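You operate a simulated robot arm through the tools that you are given. There is no shell and no other tool. Be economical: measure what you need, move in short steps, check, and stop when the job is done.

You run a simulated two-armed robot. Do the job below in one go: nothing can be reset, and whatever is moved stays where it is left.

## Task
Stopper the sink and rinse the soapy purple sweater at its label's heat.
Fine: fill to LOW, lay it on the draining board, lay the stopper back, let the water out, then seat the strainer.

It is judged by the outcome, as a careful person would: the job done as asked, and still so three seconds after it is handed in. It fails if anything else is knocked over, pushed out of place, dropped, spilled or broken. Lids that push on must go on centred and level and be pressed home; caps that screw on are set level and turned clockwise until they are tight.

## Robot
Two 6-joint arms with two-finger parallel grippers on one trunk, on a base that drives. Base frame: it is fixed to the floor where the robot stands at the start and does not move with it; the origin is under the middle of the robot, x ahead of it, y to its left, z up. Units: m, degrees, N and s.
The left shoulder is at the start at [0.06, 0.187, 1.222], the right one opposite. Places, roughly: crumpled dark laundry [0.25, -2.5, 0.5]; crumpled shirt [-0.25, -2.5, 0.5]; crumpled top [0.25, -2.75, 0.5]; sink [0.6, -0.1, 0.8]; sink drain [0.7, -0.3, 0.6]; top of the draining board [0.6, -0.5, 0.9]. Payload 1.57 kg a hand.
Tool frame (each hand has its own): the origin (TCP) lies between the finger pads and is the grasp point; the fingertips stand 0.03 m ahead of it; z points along the fingers, y is the line along which they close. Largest opening 0.11 m; finger width 0.024, thickness 0.012; the body of the gripper, 0.048 by 0.112 m, starts 0.078 m behind the TCP.
Orientation is that of the tool frame in the base frame, as a unit quaternion [w, x, y, z]. With the fingers straight down and closing along the base's y, the tool's x points along the base's -x, its y along +y and its z along -z.

## Interface
- The arms move only by the tool play_rows. It takes "left_series", "right_series" or both (then of equal length, played together; a hand with none holds still); each is a list of rows, each a list of 7 numbers: the shift along the tool's x, y, z in m, then the turn, a rotation vector about the tool's x, y, z in degrees, then the opening, from 0 (shut) to 1 (fully open). In form: [[dx, dy, dz, wx, wy, wz, grip], ...]. A call has 1 to 10 rows; each row is the pose to reach, as a shift and turn from the pose commanded when the call began, along the tool's axes at that moment. Each row takes 0.2 s and may step no farther than 0.05 m and 8.6 degrees from the row before; otherwise, or with a gripper value out of range, the whole call is refused. Where a pose cannot be reached the arm comes as near as it can. A force on the tool above 70 N (or 10 N above the force at the start of the call, whichever is more), or a blocked arm, ends the call early, and 0.2 s more pass. The fingers move at their own pace (about 0.153 m/s each) and stop on an object; they squeeze with about 26 N. The grip force told is the motor's: it shows also when the fingers shut on nothing. Time passes only in rows, and 0.2 s behind the last, so rows that repeat a pose let the fingers close. The reply holds the time, the measured pose of the TCP, the force on the tool along the base axes, the opening and the grip force, in the units named above and with some noise, with the torque about the TCP (base axes, N m) and any sound that the robot's microphone picked up, and new pictures: "views" is both (left out), scene, wrist or none (wrist: the cameras of the hands that moved).
- Cameras (640 x 400 px; columns grow to the right, rows downward): "scene" is now at [0.014, -0.0068, 1.7592]; the picture's right is [-0.10, -0.99, 0.00], its down [-0.80, 0.08, -0.60] and it looks along [0.60, -0.06, -0.80] (base axes); focal length 270 px, centre (320, 200). "left" rides on the left gripper at [0.07, -0.016, -0.141] in its tool frame; the picture's right is [0.23, 0.97, 0.00], its down [-0.86, 0.20, -0.48] and it looks along [-0.47, 0.11, 0.88] (tool axes); focal length 222 px, centre (320, 200). "right" rides on the right gripper at [0.07, 0.016, -0.141] in its tool frame; the picture's right is [-0.23, 0.97, 0.00], its down [-0.86, -0.20, -0.48] and it looks along [-0.47, -0.11, 0.88] (tool axes); focal length 222 px, centre (320, 200). There is no depth. A picture from a camera that has moved, and an enlarged one, comes with that camera's place and axes in the base frame and with its lens.
- slide_trunk(by): slides the trunk up (or, below 0, down) by that many m; the arms and the scene camera ride with it, the base frame stays. It gives what a move gives, with no picture.
- base_move(legs): drives the robot by 1 to 6 legs, each [ahead, left, turn to the left] in m, m and degrees, along the robot's own axes; the way and the turn of a leg run together, so that a leg with both is an arc; at most 1.5 m and 180 degrees a leg. The arms and the cameras ride along, it lands a little off, and it stops where it bumps. It gives what a move gives, and a new picture of the scene camera.
- pan_tilt(pan, tilt): turns the head with the scene camera to pan (to the left, within 86 degrees either way) and tilt (down, from -29 to 69), counted from straight ahead of the robot. It gives what a move gives, and a new picture of the scene camera.
- zoom(camera, box): a new picture of the part [left, top, right, bottom] of that camera's present view, enlarged. No time passes.
- finish_job(): hands the job in; it is judged then, once.

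Go step by step. Nothing tells you exact positions but the pictures and the camera data: compare them with the known pose of the tool, close in by small moves and look again before you grip or let go. The budget is 120 turns and 260 pictures, counting those below and the enlarged ones. Unless the task says otherwise, let go and move clear before handing in, and close with one line.

The tools are called after "Emit:" by a JSON object that holds its "op" and its "data". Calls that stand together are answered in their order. play_rows: Moves the arms, as the interface text tells. Its arguments: {"type":"object","properties":{"left_series":{"type":"array"},"right_series":{"type":"array"},"views":{"type":"string","enum":["both","scene","wrist","none"]}},"required":[]} The other tools are called the same way: slide_trunk (by) slides the trunk up or down; base_move (legs) drives the base; pan_tilt (pan, tilt) turns the head that bears the scene camera; zoom (camera, box) takes an enlarged picture of a part of a camera's view; finish_job () hands the job in.

At the start:

```text
clock: 0.0
left_position: [0.504, 0.0784, 1.1683]
left_orientation: [0.0, 0.0, 1.0, 0.0]
left_ft_force: [-0.4, -0.3, 0.4]
left_torque: [0.01, -0.03, 0.01]
left_width: 0.11
left_finger_force: 0.0
right_position: [0.4609, -0.2789, 1.2457]
right_orientation: [0.0, 0.0, 1.0, 0.0]
right_ft_force: [-0.2, 0.0, 0.6]
right_torque: [-0.03, -0.02, -0.03]
right_width: 0.11
right_finger_force: 0.1
trunk travel left (down, up): [-0.85, 0.14]
robot x, y, heading: [-0.0001, -0.0026, 0.1]
head pan, tilt: [-5.7, 53.1]
```

scene: 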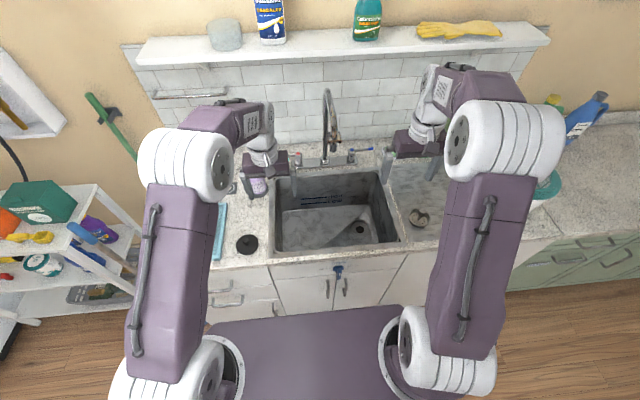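
right: 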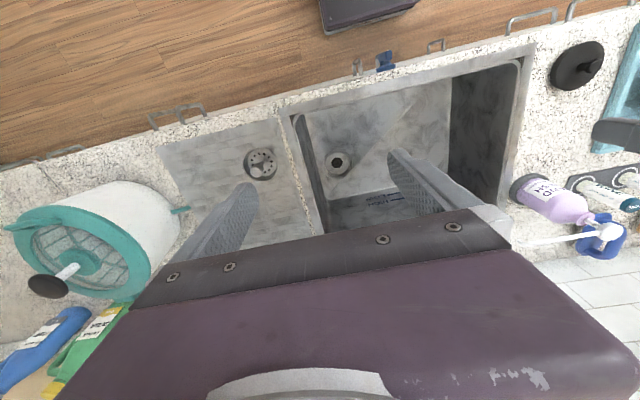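
left: 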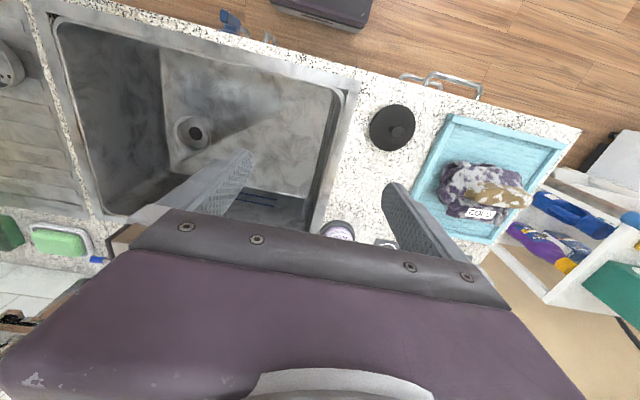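

I see the sink with the drain, the black stopper left of it on the counter, a blue tray with a soapy sweater and its label farther left, and the strainer on the draining board to the right. I'll enlarge the label, the sink marks and the tap.

Emit:
{"op": "zoom", "data": {"camera": "left", "box": [400, 120, 560, 240]}}

Emit:
{"op": "zoom", "data": {"camera": "scene", "box": [260, 80, 440, 270]}}

Emit:
{"op": "zoom", "data": {"camera": "right", "box": [230, 40, 640, 270]}}

```text
3.33 times, centred on (480, 180) of left
camera zoom: at [0.4357, 0.0613, 1.3094], right [-0.23, 0.97, 0.0], down [0.86, 0.2, 0.48], along [0.47, 0.11, -0.88], focal length 740 px, centre (-213, 267)
```

zoom: 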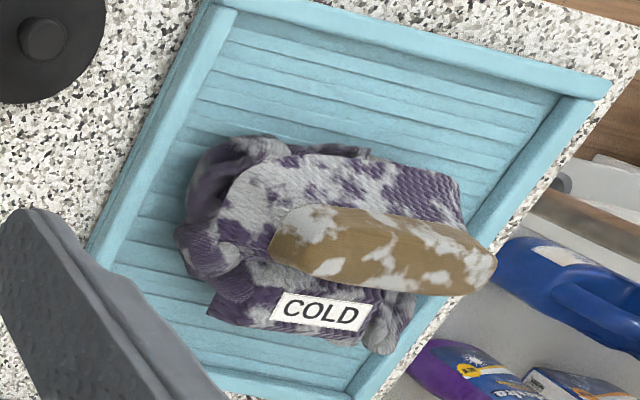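

```text
2.11 times, centred on (350, 175) of scene
camera zoom: at [0.014, -0.0068, 1.7592], right [-0.1, -0.99, 0.0], down [-0.8, 0.08, -0.6], along [0.6, -0.06, -0.8], focal length 570 px, centre (257, 253)
```

zoom: 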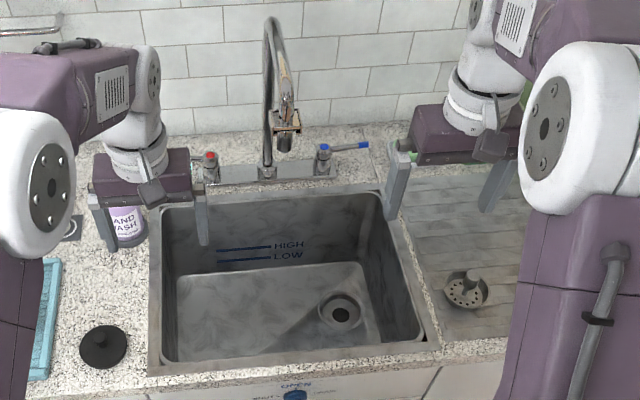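

```text
1.56 times, centred on (435, 155) of right
camera zoom: at [0.3905, -0.2638, 1.3859], right [0.23, 0.97, 0.0], down [0.86, -0.2, 0.48], along [0.47, -0.11, -0.88], focal length 347 px, centre (140, 270)
```

zoom: 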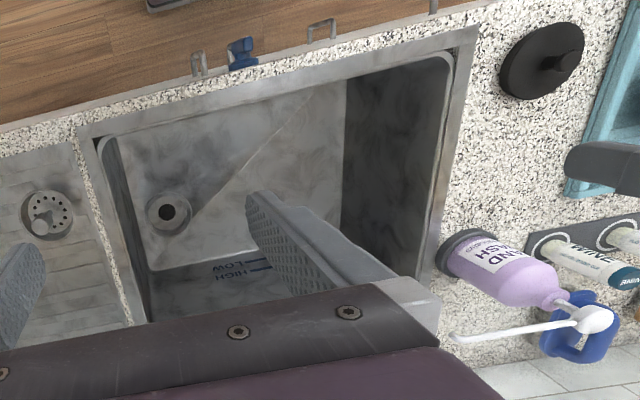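

The label says COLD; blue is the right tap lever. I need a closer look at the front valve, the spout and the brown thing on the sweater.

Emit:
{"op": "zoom", "data": {"camera": "scene", "box": [300, 250, 380, 300]}}

Emit:
{"op": "zoom", "data": {"camera": "scene", "box": [280, 80, 380, 180]}}

Emit:
{"op": "zoom", "data": {"camera": "left", "box": [430, 150, 540, 230]}}

Emit:
{"op": "pan_tilt", "data": {"pan": 30, "tilt": 50}}

```text
8.00 times, centred on (340, 275) of scene
camera zoom: at [0.014, -0.0068, 1.7592], right [-0.1, -0.99, 0.0], down [-0.8, 0.08, -0.6], along [0.6, -0.06, -0.8], focal length 2164 px, centre (160, -400)
```

zoom: 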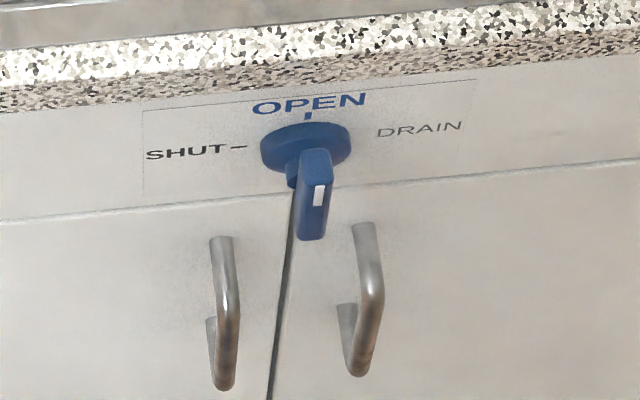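

```text
4.00 times, centred on (330, 130) of scene
camera zoom: at [0.014, -0.0068, 1.7592], right [-0.1, -0.99, 0.0], down [-0.8, 0.08, -0.6], along [0.6, -0.06, -0.8], focal length 1082 px, centre (280, 480)
```

zoom: 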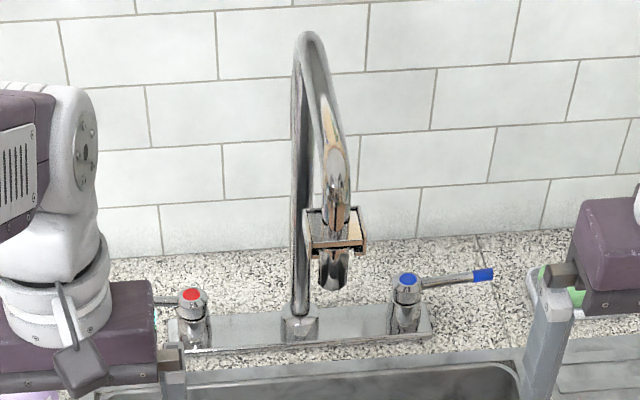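

```text
5.00 times, centred on (485, 190) of left
camera zoom: at [0.4357, 0.0613, 1.3094], right [-0.23, 0.97, 0.0], down [0.86, 0.2, 0.48], along [0.47, 0.11, -0.88], focal length 1111 px, centre (-505, 250)
```

zoom: 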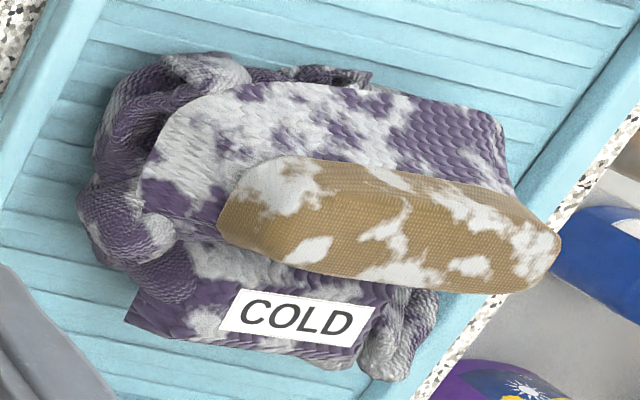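

```text
clock: 1.0
left_position: [0.5047, 0.0782, 1.1684]
left_orientation: [0.0, 0.0, 1.0, 0.001]
left_ft_force: [0.3, -0.5, 0.6]
left_torque: [0.0, 0.05, -0.01]
left_width: 0.11
left_finger_force: 0.0
right_position: [0.4607, -0.2787, 1.2438]
right_orientation: [-0.001, -0.001, 1.0, 0.0]
right_ft_force: [-0.1, -0.1, -0.4]
right_torque: [0.01, 0.0, -0.01]
right_width: 0.1099
right_finger_force: 0.0
trunk travel left (down, up): [-0.85, 0.14]
robot x, y, heading: [-0.0009, 0.0013, 0.1]
head pan, tilt: [30.0, 50.0]
camera scene: at [0.007, 0.0389, 1.7633], right [0.5, -0.87, 0.0], down [-0.66, -0.38, -0.64], along [0.56, 0.32, -0.77], focal length 270 px, centre (320, 200)
```

scene: 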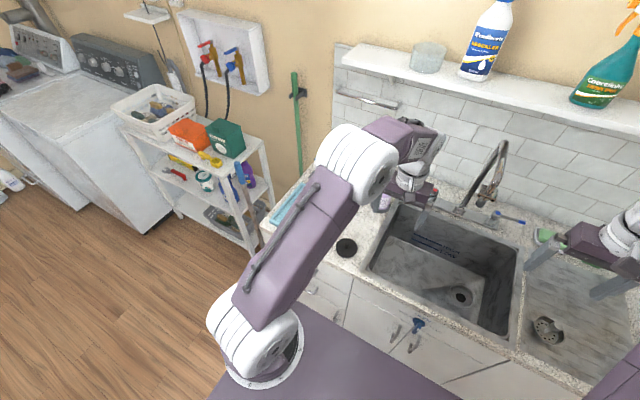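

The sock lies on top of the sweater in the tray; the drain valve in front has SHUT/OPEN marks. I'll lower the trunk and look around.

Emit:
{"op": "slide_trunk", "data": {"by": -0.2}}

Emit:
{"op": "pan_tilt", "data": {"pan": 0, "tilt": 45}}

Emit:
{"op": "zoom", "data": {"camera": "scene", "box": [300, 200, 400, 300]}}

Emit:
{"op": "zoom", "data": {"camera": "left", "box": [20, 20, 340, 220]}}

```text
clock: 3.2
left_position: [0.5043, 0.0782, 0.9681]
left_orientation: [-0.001, 0.0, 1.0, -0.001]
left_ft_force: [0.2, -0.2, 0.6]
left_torque: [0.01, -0.02, 0.0]
left_width: 0.11
left_finger_force: 0.1
right_position: [0.4607, -0.2793, 1.0454]
right_orientation: [0.001, 0.0, 1.0, 0.0]
right_ft_force: [0.4, 0.7, 0.9]
right_torque: [0.0, 0.0, 0.01]
right_width: 0.1097
right_finger_force: 0.0
trunk travel left (down, up): [-0.65, 0.34]
robot x, y, heading: [0.0, -0.0014, 0.2]
head pan, tilt: [30.0, 50.0]
```

```text
clock: 4.1
left_position: [0.5034, 0.0772, 0.9687]
left_orientation: [0.0, 0.0, 1.0, -0.001]
left_ft_force: [-0.4, 0.4, -0.7]
left_torque: [0.0, -0.01, 0.01]
left_width: 0.1102
left_finger_force: 0.1
right_position: [0.4615, -0.2799, 1.0459]
right_orientation: [0.0, 0.0, 1.0, 0.0]
right_ft_force: [0.9, 0.2, -0.1]
right_torque: [0.02, 0.02, -0.03]
right_width: 0.1103
right_finger_force: 0.1
trunk travel left (down, up): [-0.65, 0.34]
robot x, y, heading: [-0.0029, 0.0023, -0.0]
head pan, tilt: [0.0, 45.0]
camera scene: at [0.0216, 0.0007, 1.5702], right [0.0, -1.0, 0.0], down [-0.71, 0.0, -0.71], along [0.71, 0.0, -0.71], focal length 270 px, centre (320, 200)
```

scene: 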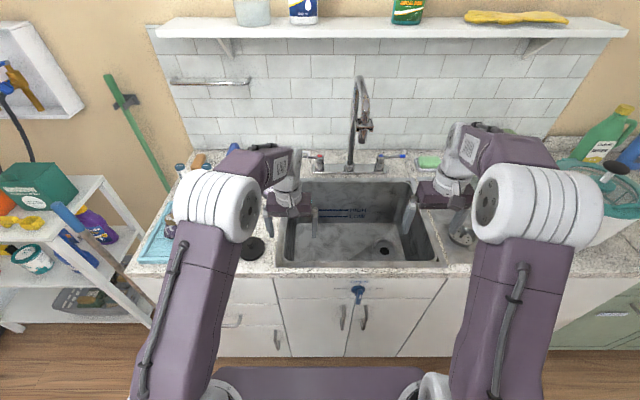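

```text
4.00 times, centred on (350, 250) of scene
camera zoom: at [0.0216, 0.0007, 1.5702], right [0.0, -1.0, 0.0], down [-0.71, 0.0, -0.71], along [0.71, 0.0, -0.71], focal length 1082 px, centre (200, 0)
```

zoom: 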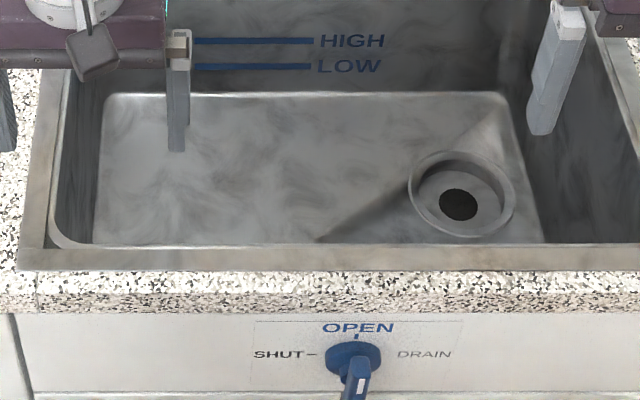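

```text
2.00 times, centred on (180, 120) of left
camera zoom: at [0.4356, 0.0613, 1.1094], right [-0.23, 0.97, 0.0], down [0.86, 0.2, 0.48], along [0.47, 0.11, -0.88], focal length 444 px, centre (600, 360)
```

zoom: 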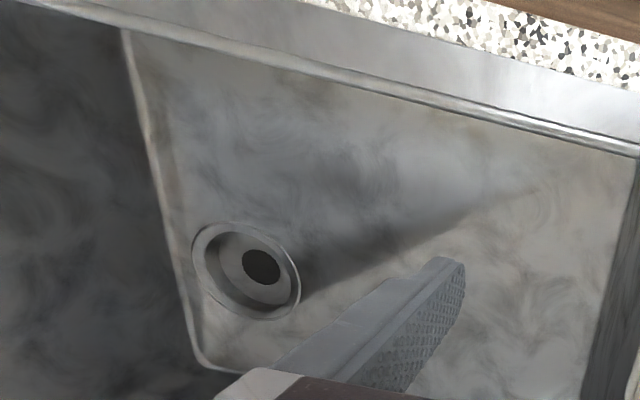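

Emit:
{"op": "zoom", "data": {"camera": "scene", "box": [290, 60, 420, 190]}}

Emit:
{"op": "zoom", "data": {"camera": "scene", "box": [330, 270, 390, 320]}}

Emit:
{"op": "zoom", "data": {"camera": "left", "box": [320, 60, 640, 260]}}

Emit:
{"op": "zoom", "data": {"camera": "right", "box": [0, 0, 640, 400]}}

```text
3.08 times, centred on (355, 125) of scene
camera zoom: at [0.0216, 0.0007, 1.5702], right [0.0, -1.0, 0.0], down [-0.71, 0.0, -0.71], along [0.71, 0.0, -0.71], focal length 832 px, centre (212, 431)
```

zoom: 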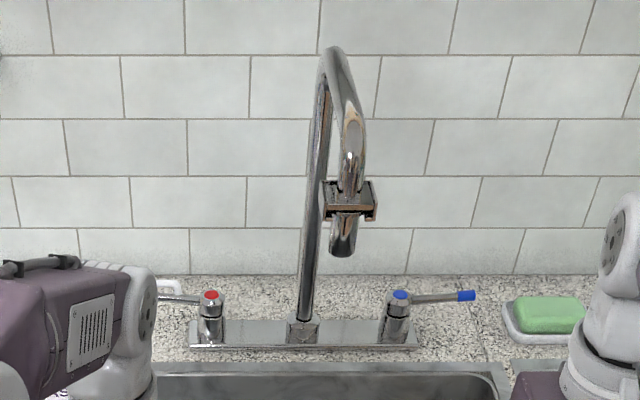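

```text
8.00 times, centred on (360, 295) of scene
camera zoom: at [0.0216, 0.0007, 1.5702], right [0.0, -1.0, 0.0], down [-0.71, 0.0, -0.71], along [0.71, 0.0, -0.71], focal length 2164 px, centre (0, -560)
```

zoom: 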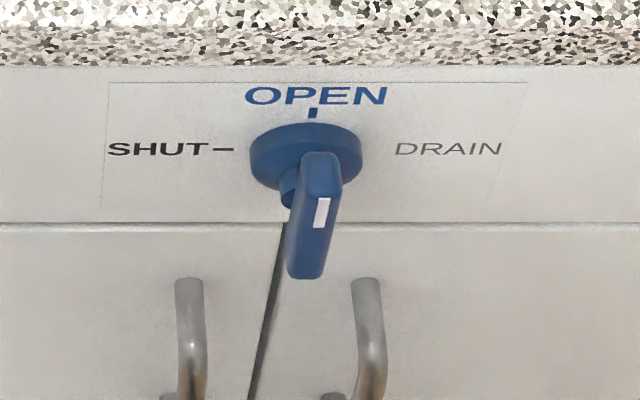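

```text
2.00 times, centred on (480, 160) of left
camera zoom: at [0.4356, 0.0613, 1.1094], right [-0.23, 0.97, 0.0], down [0.86, 0.2, 0.48], along [0.47, 0.11, -0.88], focal length 444 px, centre (0, 280)
```

zoom: 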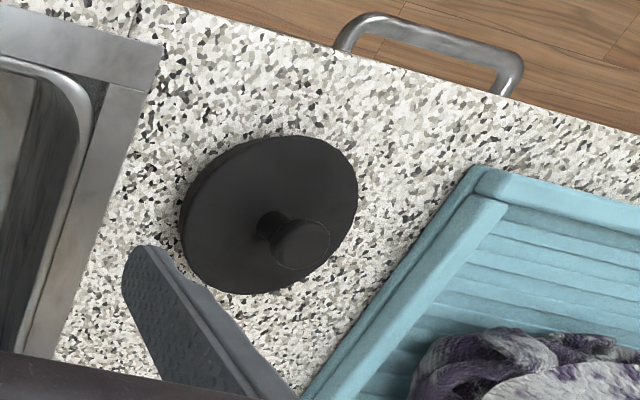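

```text
1.00 times, centred on (320, 200) of right (not enlarged: the box is as wide or as high as the picture)
camera zoom: at [0.3904, -0.2637, 1.1859], right [0.23, 0.97, 0.0], down [0.86, -0.2, 0.48], along [0.47, -0.11, -0.88], focal length 222 px, centre (320, 200)
```

zoom: 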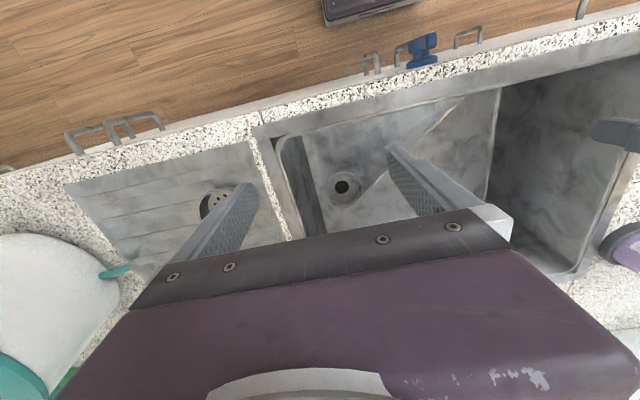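

Stopper knob I triangulate at about [0.481, 0.202, 0.93]. I move the left hand above it.

Emit:
{"op": "play_rows", "data": {"left_series": [[0.01, 0.04, -0.03, 0, 0, 0, 1], [0.02, 0.08, -0.03, 0, 0, 0, 1], [0.022, 0.125, -0.03, 0, 0, 0, 1], [0.022, 0.125, -0.03, 0, 0, 0, 1]], "views": "both"}}

```text
refused: row 1 steps farther than a row can; nothing moved
```

Emit:
{"op": "play_rows", "data": {"left_series": [[0.01, 0.03, -0.03, 0, 0, 0, 1], [0.02, 0.07, -0.03, 0, 0, 0, 1], [0.022, 0.11, -0.03, 0, 0, 0, 1], [0.022, 0.125, -0.03, 0, 0, 0, 1]], "views": "both"}}

```text
clock: 5.1
left_position: [0.4838, 0.203, 1.0002]
left_orientation: [0.0, 0.001, 1.0, 0.0]
left_ft_force: [0.2, 0.3, 0.4]
left_torque: [-0.03, -0.01, -0.02]
left_width: 0.11
left_finger_force: 0.1
right_position: [0.4596, -0.2795, 1.0448]
right_orientation: [0.0, 0.0, 1.0, 0.001]
right_ft_force: [-0.4, -0.4, 0.4]
right_torque: [0.01, 0.01, 0.0]
right_width: 0.1098
right_finger_force: 0.0
trunk travel left (down, up): [-0.65, 0.34]
robot x, y, heading: [0.0003, 0.0006, -0.1]
head pan, tilt: [0.0, 45.0]
camera scene: at [0.0213, 0.0007, 1.5702], right [0.0, -1.0, 0.0], down [-0.71, 0.0, -0.71], along [0.71, 0.0, -0.71], focal length 270 px, centre (320, 200)
camera left: at [0.4146, 0.1867, 1.1407], right [-0.23, 0.97, 0.0], down [0.86, 0.2, 0.48], along [0.47, 0.11, -0.88], focal length 222 px, centre (320, 200)
```

scene: 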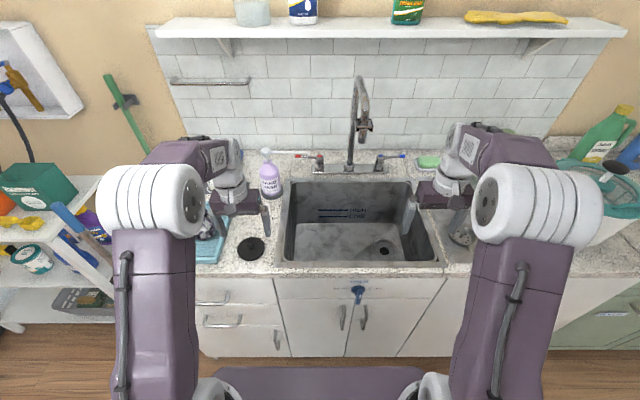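
left: 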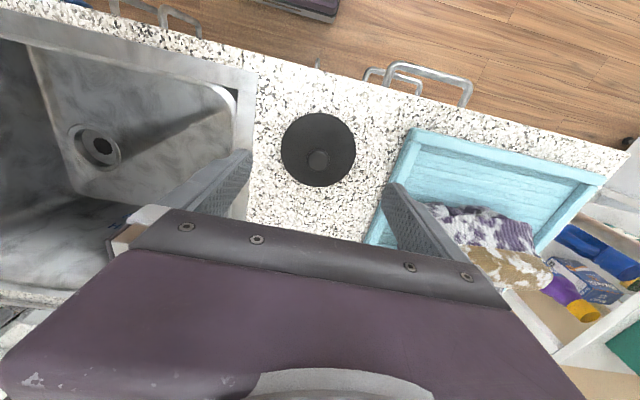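

Emit:
{"op": "play_rows", "data": {"left_series": [[0, 0, 0.03, 0, 0, 0, 0.7], [0, -0.002, 0.05, 0, 0, 0, 0.7], [0, -0.002, 0.065, 0, 0, 0, 0.7]], "views": "wrist"}}

Emit:
{"op": "zoom", "data": {"camera": "scene", "box": [190, 190, 290, 270]}}

```text
clock: 5.9
left_position: [0.4824, 0.2005, 0.9338]
left_orientation: [0.0, 0.0, 1.0, 0.001]
left_ft_force: [1.2, -1.0, -0.3]
left_torque: [0.06, 0.02, 0.0]
left_width: 0.0783
left_finger_force: 0.6
right_position: [0.4609, -0.2801, 1.0444]
right_orientation: [0.0, 0.0, 1.0, 0.001]
right_ft_force: [-0.3, -1.0, -1.0]
right_torque: [-0.04, -0.02, 0.01]
right_width: 0.1102
right_finger_force: 0.0
trunk travel left (down, up): [-0.65, 0.34]
robot x, y, heading: [0.0032, -0.0011, -0.1]
head pan, tilt: [0.0, 45.0]
camera left: at [0.414, 0.1836, 1.0747], right [-0.23, 0.97, 0.0], down [0.86, 0.2, 0.48], along [0.47, 0.11, -0.88], focal length 222 px, centre (320, 200)
```

left: 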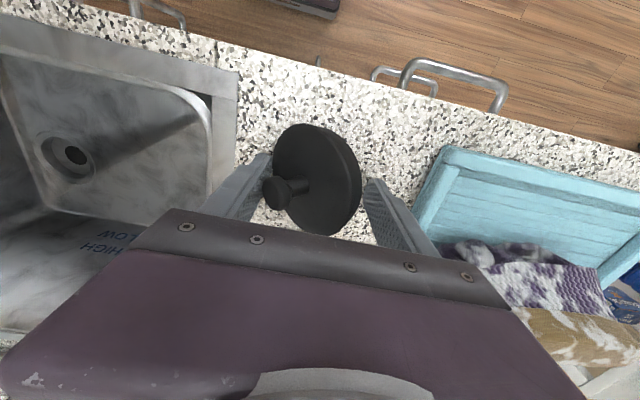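

```text
5.00 times, centred on (240, 230) of scene
camera zoom: at [0.0207, -0.0013, 1.5701], right [0.0, -1.0, 0.0], down [-0.71, 0.0, -0.71], along [0.71, 0.0, -0.71], focal length 1353 px, centre (720, 50)
```

zoom: 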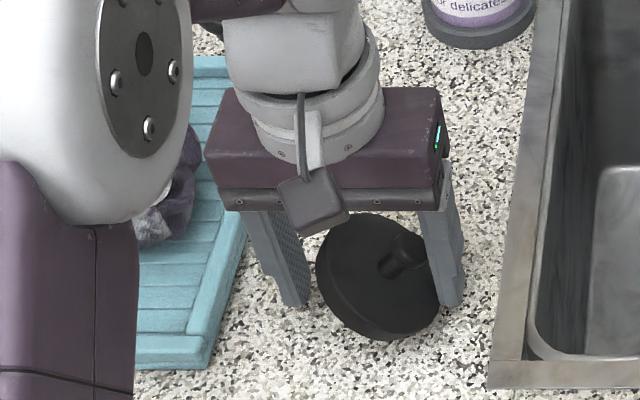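

The disc is wider than I allowed; the partly closed fingers tipped it. I open fully to let it settle flat.

Emit:
{"op": "play_rows", "data": {"left_series": [[0, 0, 0, 0, 0, 0, 0.8], [0, 0, 0, 0, 0, 0, 0.9], [0, 0, 0, 0, 0, 0, 1], [0, 0, 0, 0, 0, 0, 1]], "views": "both"}}

Emit:
{"op": "zoom", "data": {"camera": "scene", "box": [190, 190, 290, 270]}}

```text
clock: 6.9
left_position: [0.4826, 0.2012, 0.9349]
left_orientation: [0.0, 0.0, 1.0, 0.0]
left_ft_force: [-0.8, -0.7, 0.0]
left_torque: [-0.01, 0.02, -0.02]
left_width: 0.1098
left_finger_force: 0.0
right_position: [0.4604, -0.2803, 1.046]
right_orientation: [-0.001, 0.0, 1.0, 0.001]
right_ft_force: [0.0, 1.2, -0.3]
right_torque: [0.02, 0.03, 0.04]
right_width: 0.1102
right_finger_force: 0.0
trunk travel left (down, up): [-0.65, 0.34]
robot x, y, heading: [0.0023, 0.0008, 0.0]
head pan, tilt: [0.0, 45.0]
camera scene: at [0.0212, 0.0002, 1.5702], right [0.0, -1.0, 0.0], down [-0.71, 0.0, -0.71], along [0.71, 0.0, -0.71], focal length 270 px, centre (320, 200)
camera left: at [0.4144, 0.1847, 1.075], right [-0.23, 0.97, 0.0], down [0.85, 0.2, 0.48], along [0.47, 0.11, -0.88], focal length 222 px, centre (320, 200)
```

scene: 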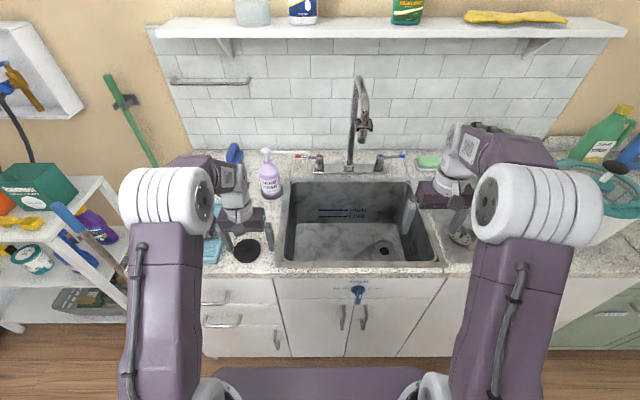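
left: 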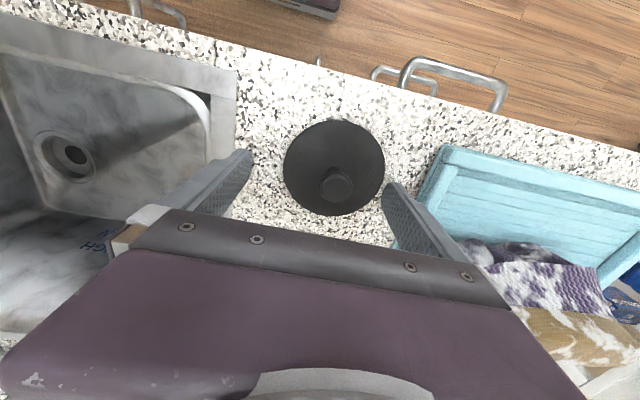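

```text
5.00 times, centred on (240, 230) of scene
camera zoom: at [0.0212, 0.0002, 1.5702], right [0.0, -1.0, 0.0], down [-0.71, 0.0, -0.71], along [0.71, 0.0, -0.71], focal length 1353 px, centre (720, 50)
```

zoom: 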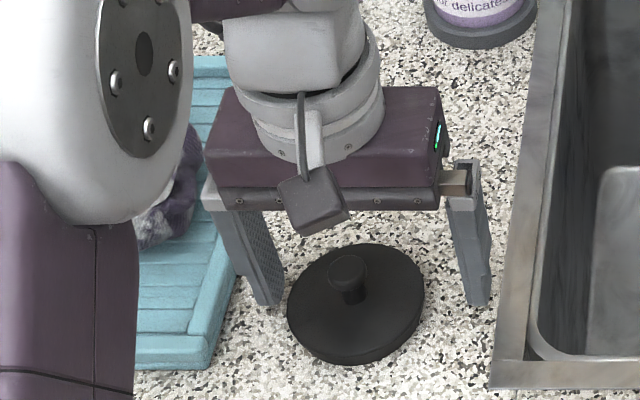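

Flat again. I raise slightly so the tips clear the disc, centre on the knob (about [0.476, 0.211]) and close.

Emit:
{"op": "play_rows", "data": {"left_series": [[0, 0, -0.03, 0, 0, 0, 1], [0.006, 0.01, -0.03, 0, 0, 0, 0.8], [0.006, 0.01, -0.03, 0, 0, 0, 0.5]], "views": "wrist"}}

Emit:
{"op": "zoom", "data": {"camera": "scene", "box": [190, 190, 290, 270]}}

```text
clock: 7.7
left_position: [0.476, 0.2122, 0.963]
left_orientation: [0.0, 0.0, 1.0, 0.0]
left_ft_force: [0.6, -0.1, 0.7]
left_torque: [0.0, 0.01, -0.02]
left_width: 0.0548
left_finger_force: 0.0
right_position: [0.4605, -0.2793, 1.0442]
right_orientation: [0.0, 0.0, 1.0, 0.0]
right_ft_force: [-0.5, 0.4, 0.2]
right_torque: [0.03, 0.03, 0.0]
right_width: 0.1101
right_finger_force: 0.0
trunk travel left (down, up): [-0.65, 0.34]
robot x, y, heading: [0.0002, 0.0009, 0.2]
head pan, tilt: [0.0, 45.0]
camera left: at [0.4077, 0.1948, 1.1039], right [-0.23, 0.97, 0.0], down [0.86, 0.2, 0.48], along [0.47, 0.11, -0.88], focal length 222 px, centre (320, 200)
```

left: 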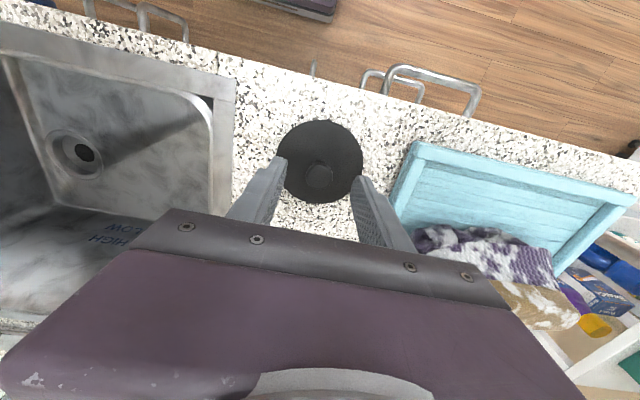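

```text
5.00 times, centred on (240, 230) of scene
camera zoom: at [0.0219, 0.0004, 1.5702], right [0.0, -1.0, 0.0], down [-0.71, 0.0, -0.71], along [0.71, 0.0, -0.71], focal length 1353 px, centre (720, 50)
```

zoom: 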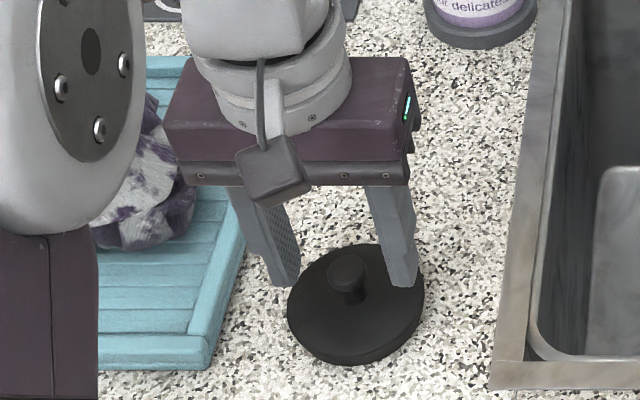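

Emit:
{"op": "play_rows", "data": {"left_series": [[0.002, 0, 0.02, 0, 0, 0, 0.5], [0.002, 0, 0.023, 0, 0, 0, 0.3], [0.002, 0, 0.023, 0, 0, 0, 0], [0.002, 0, 0.023, 0, 0, 0, 0], [0.002, 0, 0.023, 0, 0, 0, 0]], "views": "wrist"}}

Emit:
{"op": "zoom", "data": {"camera": "scene", "box": [190, 190, 290, 270]}}

```text
clock: 8.8
left_position: [0.4747, 0.2101, 0.9485]
left_orientation: [0.012, 0.0, 1.0, 0.002]
left_ft_force: [-5.9, -0.5, 36.8]
left_torque: [-0.1, 0.53, -0.05]
left_width: 0.0205
left_finger_force: 25.6
right_position: [0.4557, -0.2807, 1.0458]
right_orientation: [0.003, -0.001, 1.0, 0.002]
right_ft_force: [0.8, -0.7, -0.5]
right_torque: [-0.01, -0.01, 0.02]
right_width: 0.11
right_finger_force: 0.1
trunk travel left (down, up): [-0.65, 0.34]
robot x, y, heading: [0.0013, 0.0026, -0.0]
head pan, tilt: [0.0, 45.0]
stopped in row 5 (left hand): the force on the tool passed its limit at 71 N (the readings are from after the stop); the commanded pose is now the measured one
camera left: at [0.4038, 0.1919, 1.0873], right [-0.23, 0.97, 0.0], down [0.84, 0.2, 0.5], along [0.49, 0.11, -0.87], focal length 222 px, centre (320, 200)
```

left: 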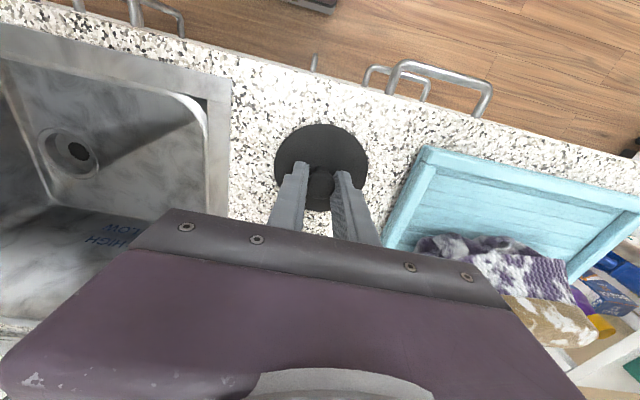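

```text
5.00 times, centred on (240, 230) of scene
camera zoom: at [0.0151, -0.0019, 1.5698], right [0.0, -1.0, 0.0], down [-0.7, 0.0, -0.71], along [0.71, 0.0, -0.7], focal length 1353 px, centre (720, 50)
```

zoom: 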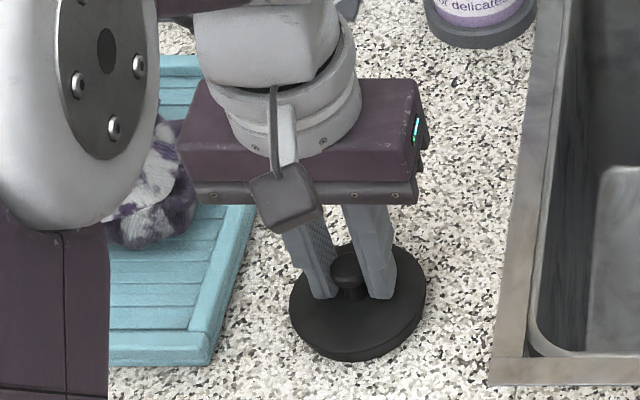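

Knob is gripped (width 0.0205). Lift and check.

Emit:
{"op": "play_rows", "data": {"left_series": [[0, 0, -0.01, 0, 0, 0, 0], [0, 0, -0.05, 0, 0, 0, 0], [0, 0, -0.09, 0, 0, 0, 0], [0, 0, -0.1, 0, 0, 0, 0]], "views": "both"}}

Emit:
{"op": "zoom", "data": {"camera": "scene", "box": [190, 180, 290, 260]}}

```text
clock: 9.8
left_position: [0.4768, 0.2098, 1.0452]
left_orientation: [0.008, 0.0, 1.0, 0.001]
left_ft_force: [-0.2, 0.0, 0.6]
left_torque: [0.01, -0.03, 0.02]
left_width: 0.0002
left_finger_force: 21.5
right_position: [0.462, -0.2794, 1.0446]
right_orientation: [0.0, 0.0, 1.0, 0.0]
right_ft_force: [0.5, -0.2, 0.4]
right_torque: [0.01, 0.0, 0.02]
right_width: 0.1099
right_finger_force: 0.1
trunk travel left (down, up): [-0.65, 0.34]
robot x, y, heading: [0.0024, 0.0019, 0.0]
head pan, tilt: [0.0, 45.0]
camera scene: at [0.0221, 0.0008, 1.5701], right [0.0, -1.0, 0.0], down [-0.71, 0.0, -0.71], along [0.71, 0.0, -0.71], focal length 270 px, centre (320, 200)
camera left: at [0.407, 0.1936, 1.1846], right [-0.23, 0.97, 0.0], down [0.85, 0.2, 0.49], along [0.48, 0.11, -0.87], focal length 222 px, centre (320, 200)
```

scene: 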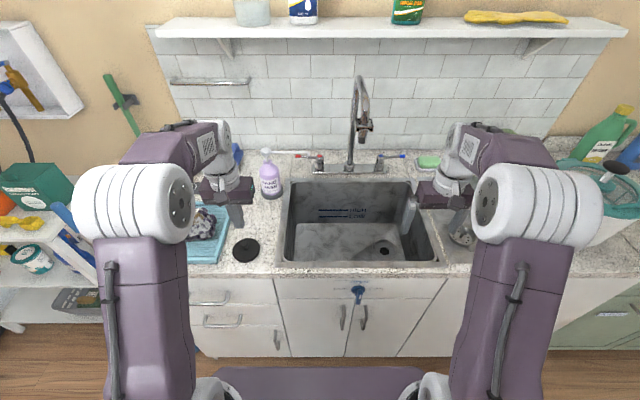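
left: 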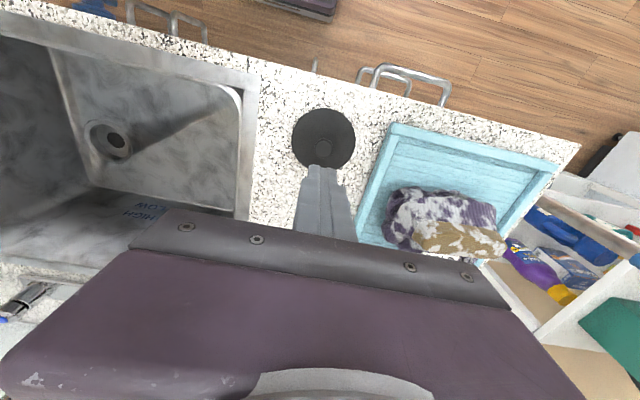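

```text
5.00 times, centred on (240, 220) of scene
camera zoom: at [0.0221, 0.0008, 1.5701], right [0.0, -1.0, 0.0], down [-0.71, 0.0, -0.71], along [0.71, 0.0, -0.71], focal length 1353 px, centre (720, 100)
```

zoom: 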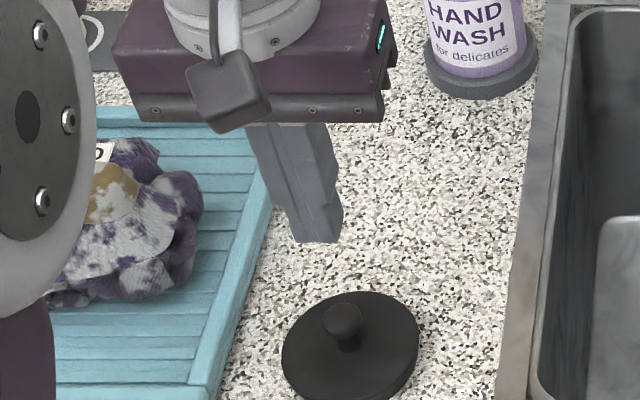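

It slipped: the pads only caught the top of the knob. I reopen, recentre on [0.478, 0.2125] and close slightly higher and gently with checks.

Emit:
{"op": "play_rows", "data": {"left_series": [[0, 0.002, 0, 0, 1.1, 0, 0.3], [-0.001, 0.0025, 0.04, 0, 1.1, 0, 0.5], [-0.001, 0.0025, 0.078, 0, 1.1, 0, 0.5], [-0.001, 0.0025, 0.085, 0, 1.1, 0, 0.5], [-0.001, 0.0025, 0.085, 0, 1.1, 0, 0.3]], "views": "wrist"}}

Emit:
{"op": "zoom", "data": {"camera": "scene", "box": [220, 210, 270, 260]}}

Emit:
{"op": "zoom", "data": {"camera": "left", "box": [260, 110, 390, 210]}}

```text
clock: 11.0
left_position: [0.4814, 0.2139, 0.9595]
left_orientation: [-0.002, 0.0, 1.0, 0.001]
left_ft_force: [0.4, 0.1, 1.1]
left_torque: [-0.01, 0.01, 0.01]
left_width: 0.033
left_finger_force: 0.1
right_position: [0.4613, -0.2797, 1.0441]
right_orientation: [0.0, 0.0, 1.0, 0.0]
right_ft_force: [0.3, 1.5, 0.1]
right_torque: [0.0, -0.01, 0.04]
right_width: 0.1103
right_finger_force: 0.0
trunk travel left (down, up): [-0.65, 0.34]
robot x, y, heading: [0.0023, 0.0038, 0.3]
head pan, tilt: [0.0, 45.0]
camera left: at [0.4131, 0.1966, 1.1002], right [-0.23, 0.97, 0.0], down [0.86, 0.2, 0.47], along [0.46, 0.11, -0.88], focal length 222 px, centre (320, 200)
```

left: 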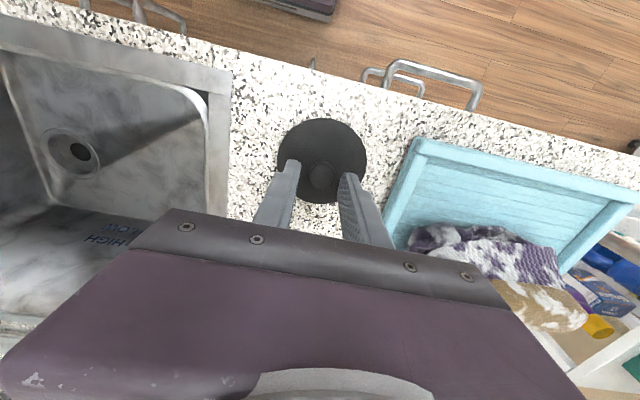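

```text
8.00 times, centred on (245, 235) of scene
camera zoom: at [0.0217, 0.0007, 1.5702], right [0.0, -1.0, 0.0], down [-0.71, 0.0, -0.71], along [0.71, 0.0, -0.71], focal length 2164 px, centre (920, -80)
```

zoom: 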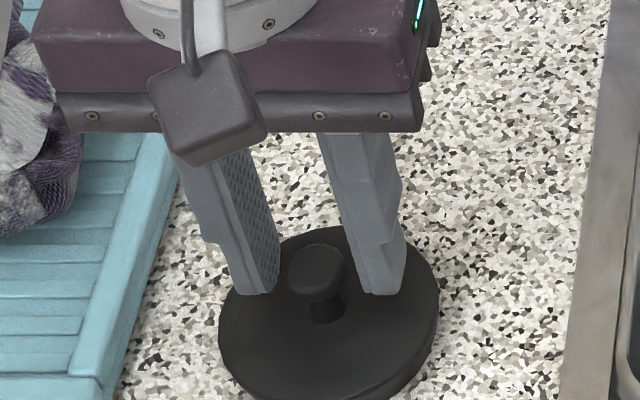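

```text
4.00 times, centred on (325, 160) of left
camera zoom: at [0.4131, 0.1966, 1.1002], right [-0.23, 0.97, 0.0], down [0.86, 0.2, 0.47], along [0.46, 0.11, -0.88], focal length 888 px, centre (300, 360)
```

zoom: 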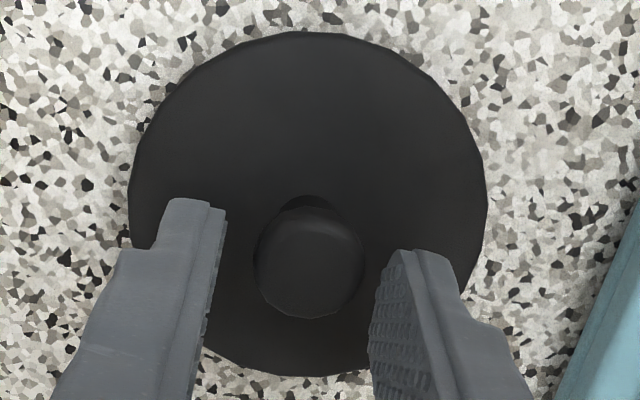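

The head of the knob is about 0.021 wide with its top near z 0.94. I lower slightly, close, and inspect before lifting.

Emit:
{"op": "play_rows", "data": {"left_series": [[0.006, 0, 0.004, 0, 0, 0, 0.3], [0.006, 0, 0.004, 0, 0, 0, 0.1], [0.006, 0, 0.004, 0, 0, 0, 0], [0.006, 0, 0.004, 0, 0, 0, 0], [0.006, 0, 0.004, 0, 0, 0, 0]], "views": "none"}}

Emit:
{"op": "zoom", "data": {"camera": "scene", "box": [220, 210, 270, 260]}}

Emit:
{"op": "zoom", "data": {"camera": "left", "box": [260, 110, 390, 210]}}

```text
clock: 12.2
left_position: [0.4736, 0.2134, 0.9554]
left_orientation: [-0.002, -0.001, 1.0, 0.001]
left_ft_force: [-0.2, 1.6, 3.1]
left_torque: [-0.04, 0.0, -0.02]
left_width: 0.0203
left_finger_force: 25.9
right_position: [0.4599, -0.2791, 1.0454]
right_orientation: [0.0, 0.0, 1.0, 0.0]
right_ft_force: [0.3, -0.4, 0.9]
right_torque: [-0.02, 0.05, 0.03]
right_width: 0.11
right_finger_force: 0.1
trunk travel left (down, up): [-0.65, 0.34]
robot x, y, heading: [-0.0017, 0.0015, -0.0]
head pan, tilt: [0.0, 45.0]
```

```text
8.00 times, centred on (245, 235) of scene
camera zoom: at [0.0214, 0.0009, 1.5702], right [0.0, -1.0, 0.0], down [-0.71, 0.0, -0.71], along [0.71, 0.0, -0.71], focal length 2164 px, centre (920, -80)
```

zoom: 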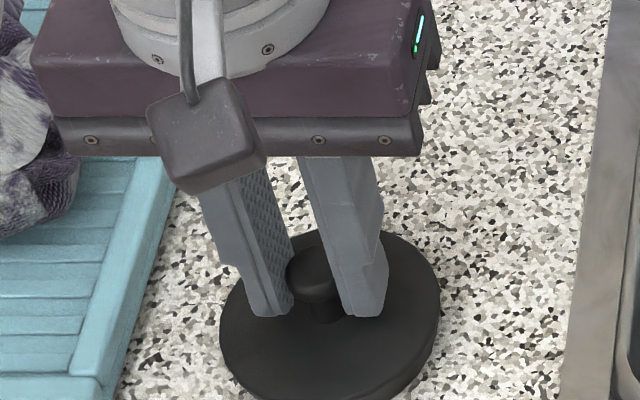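

```text
4.00 times, centred on (325, 160) of left
camera zoom: at [0.4063, 0.1965, 1.0963], right [-0.23, 0.97, 0.0], down [0.86, 0.2, 0.48], along [0.46, 0.11, -0.88], focal length 888 px, centre (300, 360)
```

zoom: 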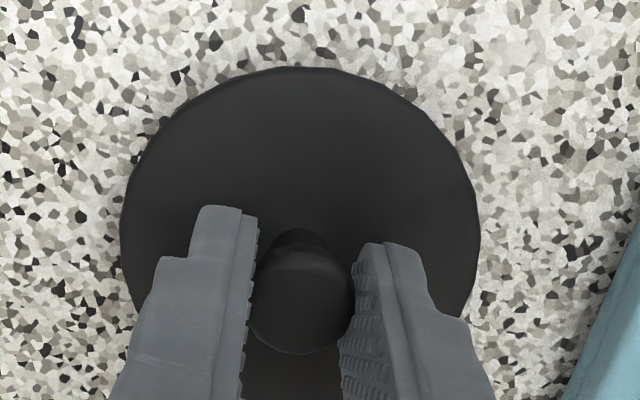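

Gripped cleanly with no stray force. Lift slowly.

Emit:
{"op": "play_rows", "data": {"left_series": [[0, 0, -0.006, 0, 0, 0, 0], [0, 0, -0.015, 0, 0, 0, 0], [0, 0, -0.03, 0, 0, 0, 0], [0, 0, -0.05, 0, 0, 0, 0], [0, 0, -0.05, 0, 0, 0, 0]], "views": "wrist"}}

Emit:
{"op": "zoom", "data": {"camera": "scene", "box": [200, 180, 280, 260]}}

```text
clock: 13.4
left_position: [0.4739, 0.2135, 1.0059]
left_orientation: [-0.002, 0.0, 1.0, 0.001]
left_ft_force: [0.2, 0.1, -0.9]
left_torque: [0.0, 0.0, -0.02]
left_width: 0.0207
left_finger_force: 25.9
right_position: [0.4619, -0.2785, 1.044]
right_orientation: [-0.001, 0.0, 1.0, 0.0]
right_ft_force: [-0.1, -1.0, 0.6]
right_torque: [-0.01, -0.01, -0.01]
right_width: 0.1099
right_finger_force: 0.1
trunk travel left (down, up): [-0.65, 0.34]
robot x, y, heading: [0.0, 0.0019, -0.3]
head pan, tilt: [0.0, 45.0]
camera left: at [0.406, 0.1961, 1.1473], right [-0.23, 0.97, 0.0], down [0.86, 0.2, 0.47], along [0.46, 0.11, -0.88], focal length 222 px, centre (320, 200)
```

left: 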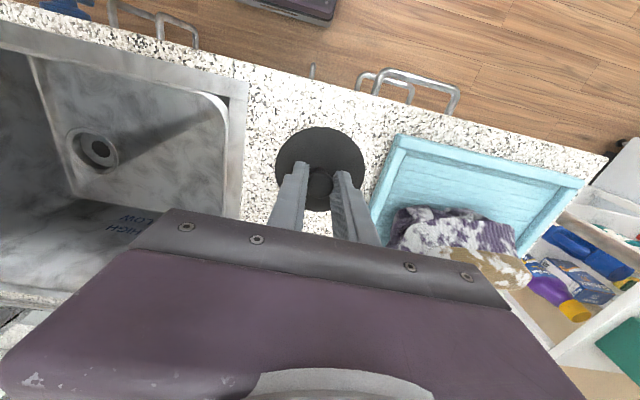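

```text
5.00 times, centred on (240, 220) of scene
camera zoom: at [0.0221, 0.0009, 1.5702], right [0.0, -1.0, 0.0], down [-0.71, 0.0, -0.71], along [0.71, 0.0, -0.71], focal length 1353 px, centre (720, 100)
```

zoom: 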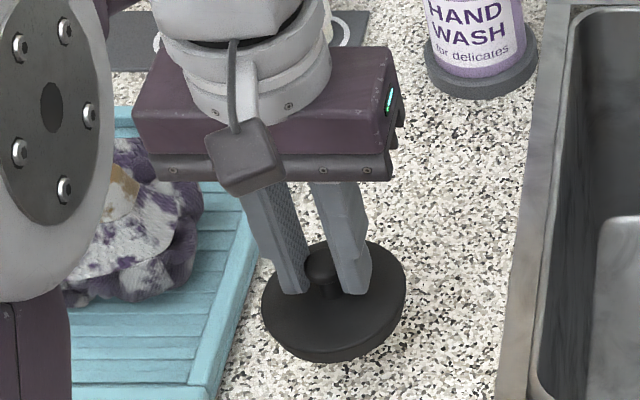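

Stopper is held. I tuck the right arm back/up a bit, then drive 0.28 m to the right.

Emit:
{"op": "play_rows", "data": {"right_series": [[0.03, 0.0, -0.03, 0, 0, 0, 1], [0.05, 0.0, -0.06, 0, 0, 0, 1], [0.07, 0.0, -0.1, 0, 0, 0, 1], [0.08, 0.0, -0.12, 0, 0, 0, 1]], "left_series": [[0, 0, -0.02, 0, 0, 0, 0], [0, 0, -0.04, 0, 0, 0, 0], [0, 0, -0.05, 0, 0, 0, 0], [0, 0, -0.05, 0, 0, 0, 0]], "views": "none"}}

Emit:
{"op": "base_move", "data": {"legs": [[0, -0.28, 0]]}}

Emit:
{"op": "zoom", "data": {"camera": "left", "box": [0, 0, 640, 400]}}

```text
clock: 14.4
left_position: [0.4736, 0.2133, 1.0549]
left_orientation: [-0.002, 0.0, 1.0, 0.001]
left_ft_force: [-0.3, -0.1, -1.2]
left_torque: [0.0, -0.04, 0.03]
left_width: 0.0205
left_finger_force: 26.0
right_position: [0.379, -0.278, 1.1657]
right_orientation: [0.0, 0.0, 1.0, 0.0]
right_ft_force: [-0.6, -0.3, 0.2]
right_torque: [0.02, 0.01, -0.01]
right_width: 0.11
right_finger_force: 0.1
trunk travel left (down, up): [-0.65, 0.34]
robot x, y, heading: [0.0009, -0.002, -0.1]
head pan, tilt: [0.0, 45.0]
```

```text
clock: 16.4
left_position: [0.475, -0.0724, 1.0546]
left_orientation: [-0.003, 0.0, 1.0, 0.0]
left_ft_force: [-0.3, 0.6, -1.2]
left_torque: [0.0, 0.0, 0.04]
left_width: 0.0204
left_finger_force: 26.2
right_position: [0.3799, -0.5648, 1.166]
right_orientation: [0.0, 0.0, 1.0, 0.0]
right_ft_force: [-0.7, 0.2, 0.2]
right_torque: [0.03, -0.01, -0.01]
right_width: 0.11
right_finger_force: 0.1
trunk travel left (down, up): [-0.65, 0.34]
robot x, y, heading: [0.0021, -0.2851, 0.2]
head pan, tilt: [0.0, 45.0]
camera scene: at [0.0217, -0.2838, 1.5702], right [0.0, -1.0, 0.0], down [-0.71, 0.0, -0.71], along [0.71, 0.0, -0.71], focal length 270 px, centre (320, 200)
```

scene: 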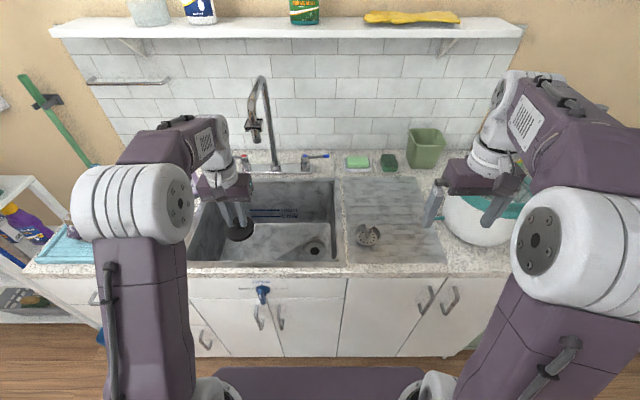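

```text
1.00 times, centred on (320, 200) of left (not enlarged: the box is as wide or as high as the picture)
camera zoom: at [0.4066, -0.0891, 1.1956], right [-0.23, 0.97, 0.0], down [0.86, 0.2, 0.47], along [0.46, 0.11, -0.88], focal length 222 px, centre (320, 200)
```

zoom: 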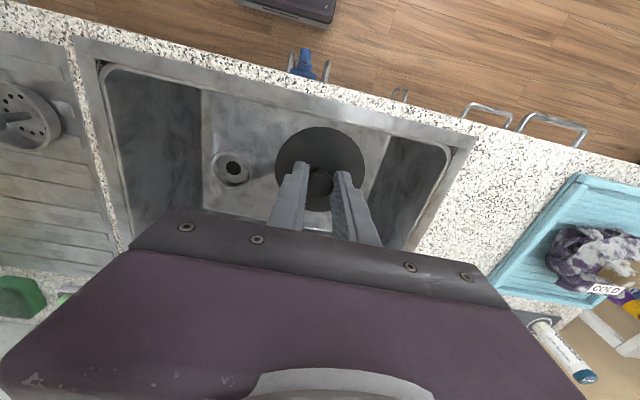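

Drain at about [0.66, -0.267, 0.64]. I tuck the right arm more, then drive farther right and a bit ahead so the left arm can reach down into the sink clear of the spout.

Emit:
{"op": "play_rows", "data": {"right_series": [[0.03, 0.01, -0.02, 0, 0, 0, 1], [0.06, 0.03, -0.04, 0, 0, 0, 1], [0.09, 0.05, -0.06, 0, 0, 0, 1]], "views": "none"}}

Emit:
{"op": "base_move", "data": {"legs": [[0, -0.14, 0], [0.08, 0, 0]]}}

Emit:
{"op": "zoom", "data": {"camera": "left", "box": [0, 0, 640, 400]}}

```text
clock: 17.2
left_position: [0.474, -0.0713, 1.0543]
left_orientation: [-0.002, -0.001, 1.0, 0.0]
left_ft_force: [0.1, 0.5, -0.3]
left_torque: [0.0, -0.02, -0.01]
left_width: 0.0206
left_finger_force: 25.6
right_position: [0.2861, -0.5122, 1.2262]
right_orientation: [0.0, 0.0, 1.0, 0.001]
right_ft_force: [-0.8, 0.1, -0.2]
right_torque: [-0.03, -0.04, 0.0]
right_width: 0.1099
right_finger_force: 0.1
trunk travel left (down, up): [-0.65, 0.34]
robot x, y, heading: [0.0006, -0.2807, -0.1]
head pan, tilt: [0.0, 45.0]
```

```text
clock: 19.2
left_position: [0.5534, -0.2104, 1.0558]
left_orientation: [-0.001, 0.0, 1.0, 0.001]
left_ft_force: [-0.8, 0.4, -0.7]
left_torque: [0.02, 0.0, -0.04]
left_width: 0.0206
left_finger_force: 26.0
right_position: [0.3682, -0.6506, 1.2247]
right_orientation: [0.0, 0.0, 1.0, 0.0]
right_ft_force: [-0.3, 0.1, 0.4]
right_torque: [0.01, -0.01, 0.01]
right_width: 0.1103
right_finger_force: 0.1
trunk travel left (down, up): [-0.65, 0.34]
robot x, y, heading: [0.0808, -0.4236, -0.1]
head pan, tilt: [0.0, 45.0]
camera scene: at [0.1006, -0.4236, 1.5702], right [0.0, -1.0, 0.0], down [-0.71, 0.0, -0.71], along [0.71, 0.0, -0.71], focal length 270 px, centre (320, 200)
```

scene: 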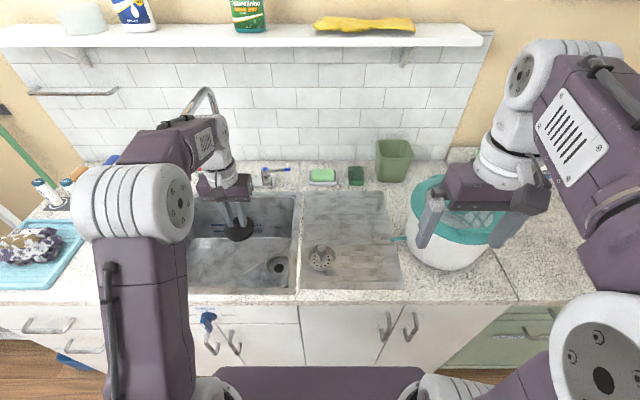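

```text
1.00 times, centred on (320, 200) of left (not enlarged: the box is as wide or as high as the picture)
camera zoom: at [0.4853, -0.228, 1.1961], right [-0.23, 0.97, 0.0], down [0.86, 0.2, 0.48], along [0.46, 0.11, -0.88], focal length 222 px, centre (320, 200)
```

zoom: 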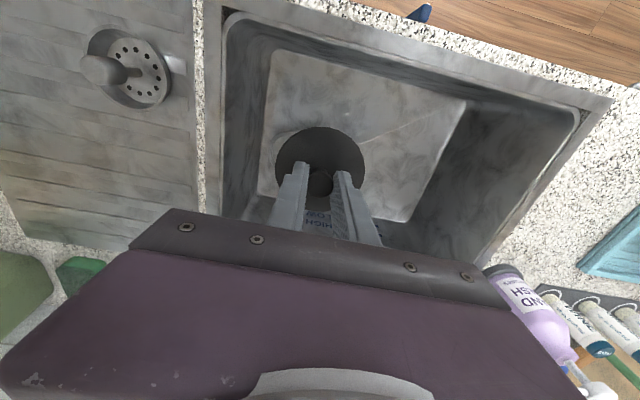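

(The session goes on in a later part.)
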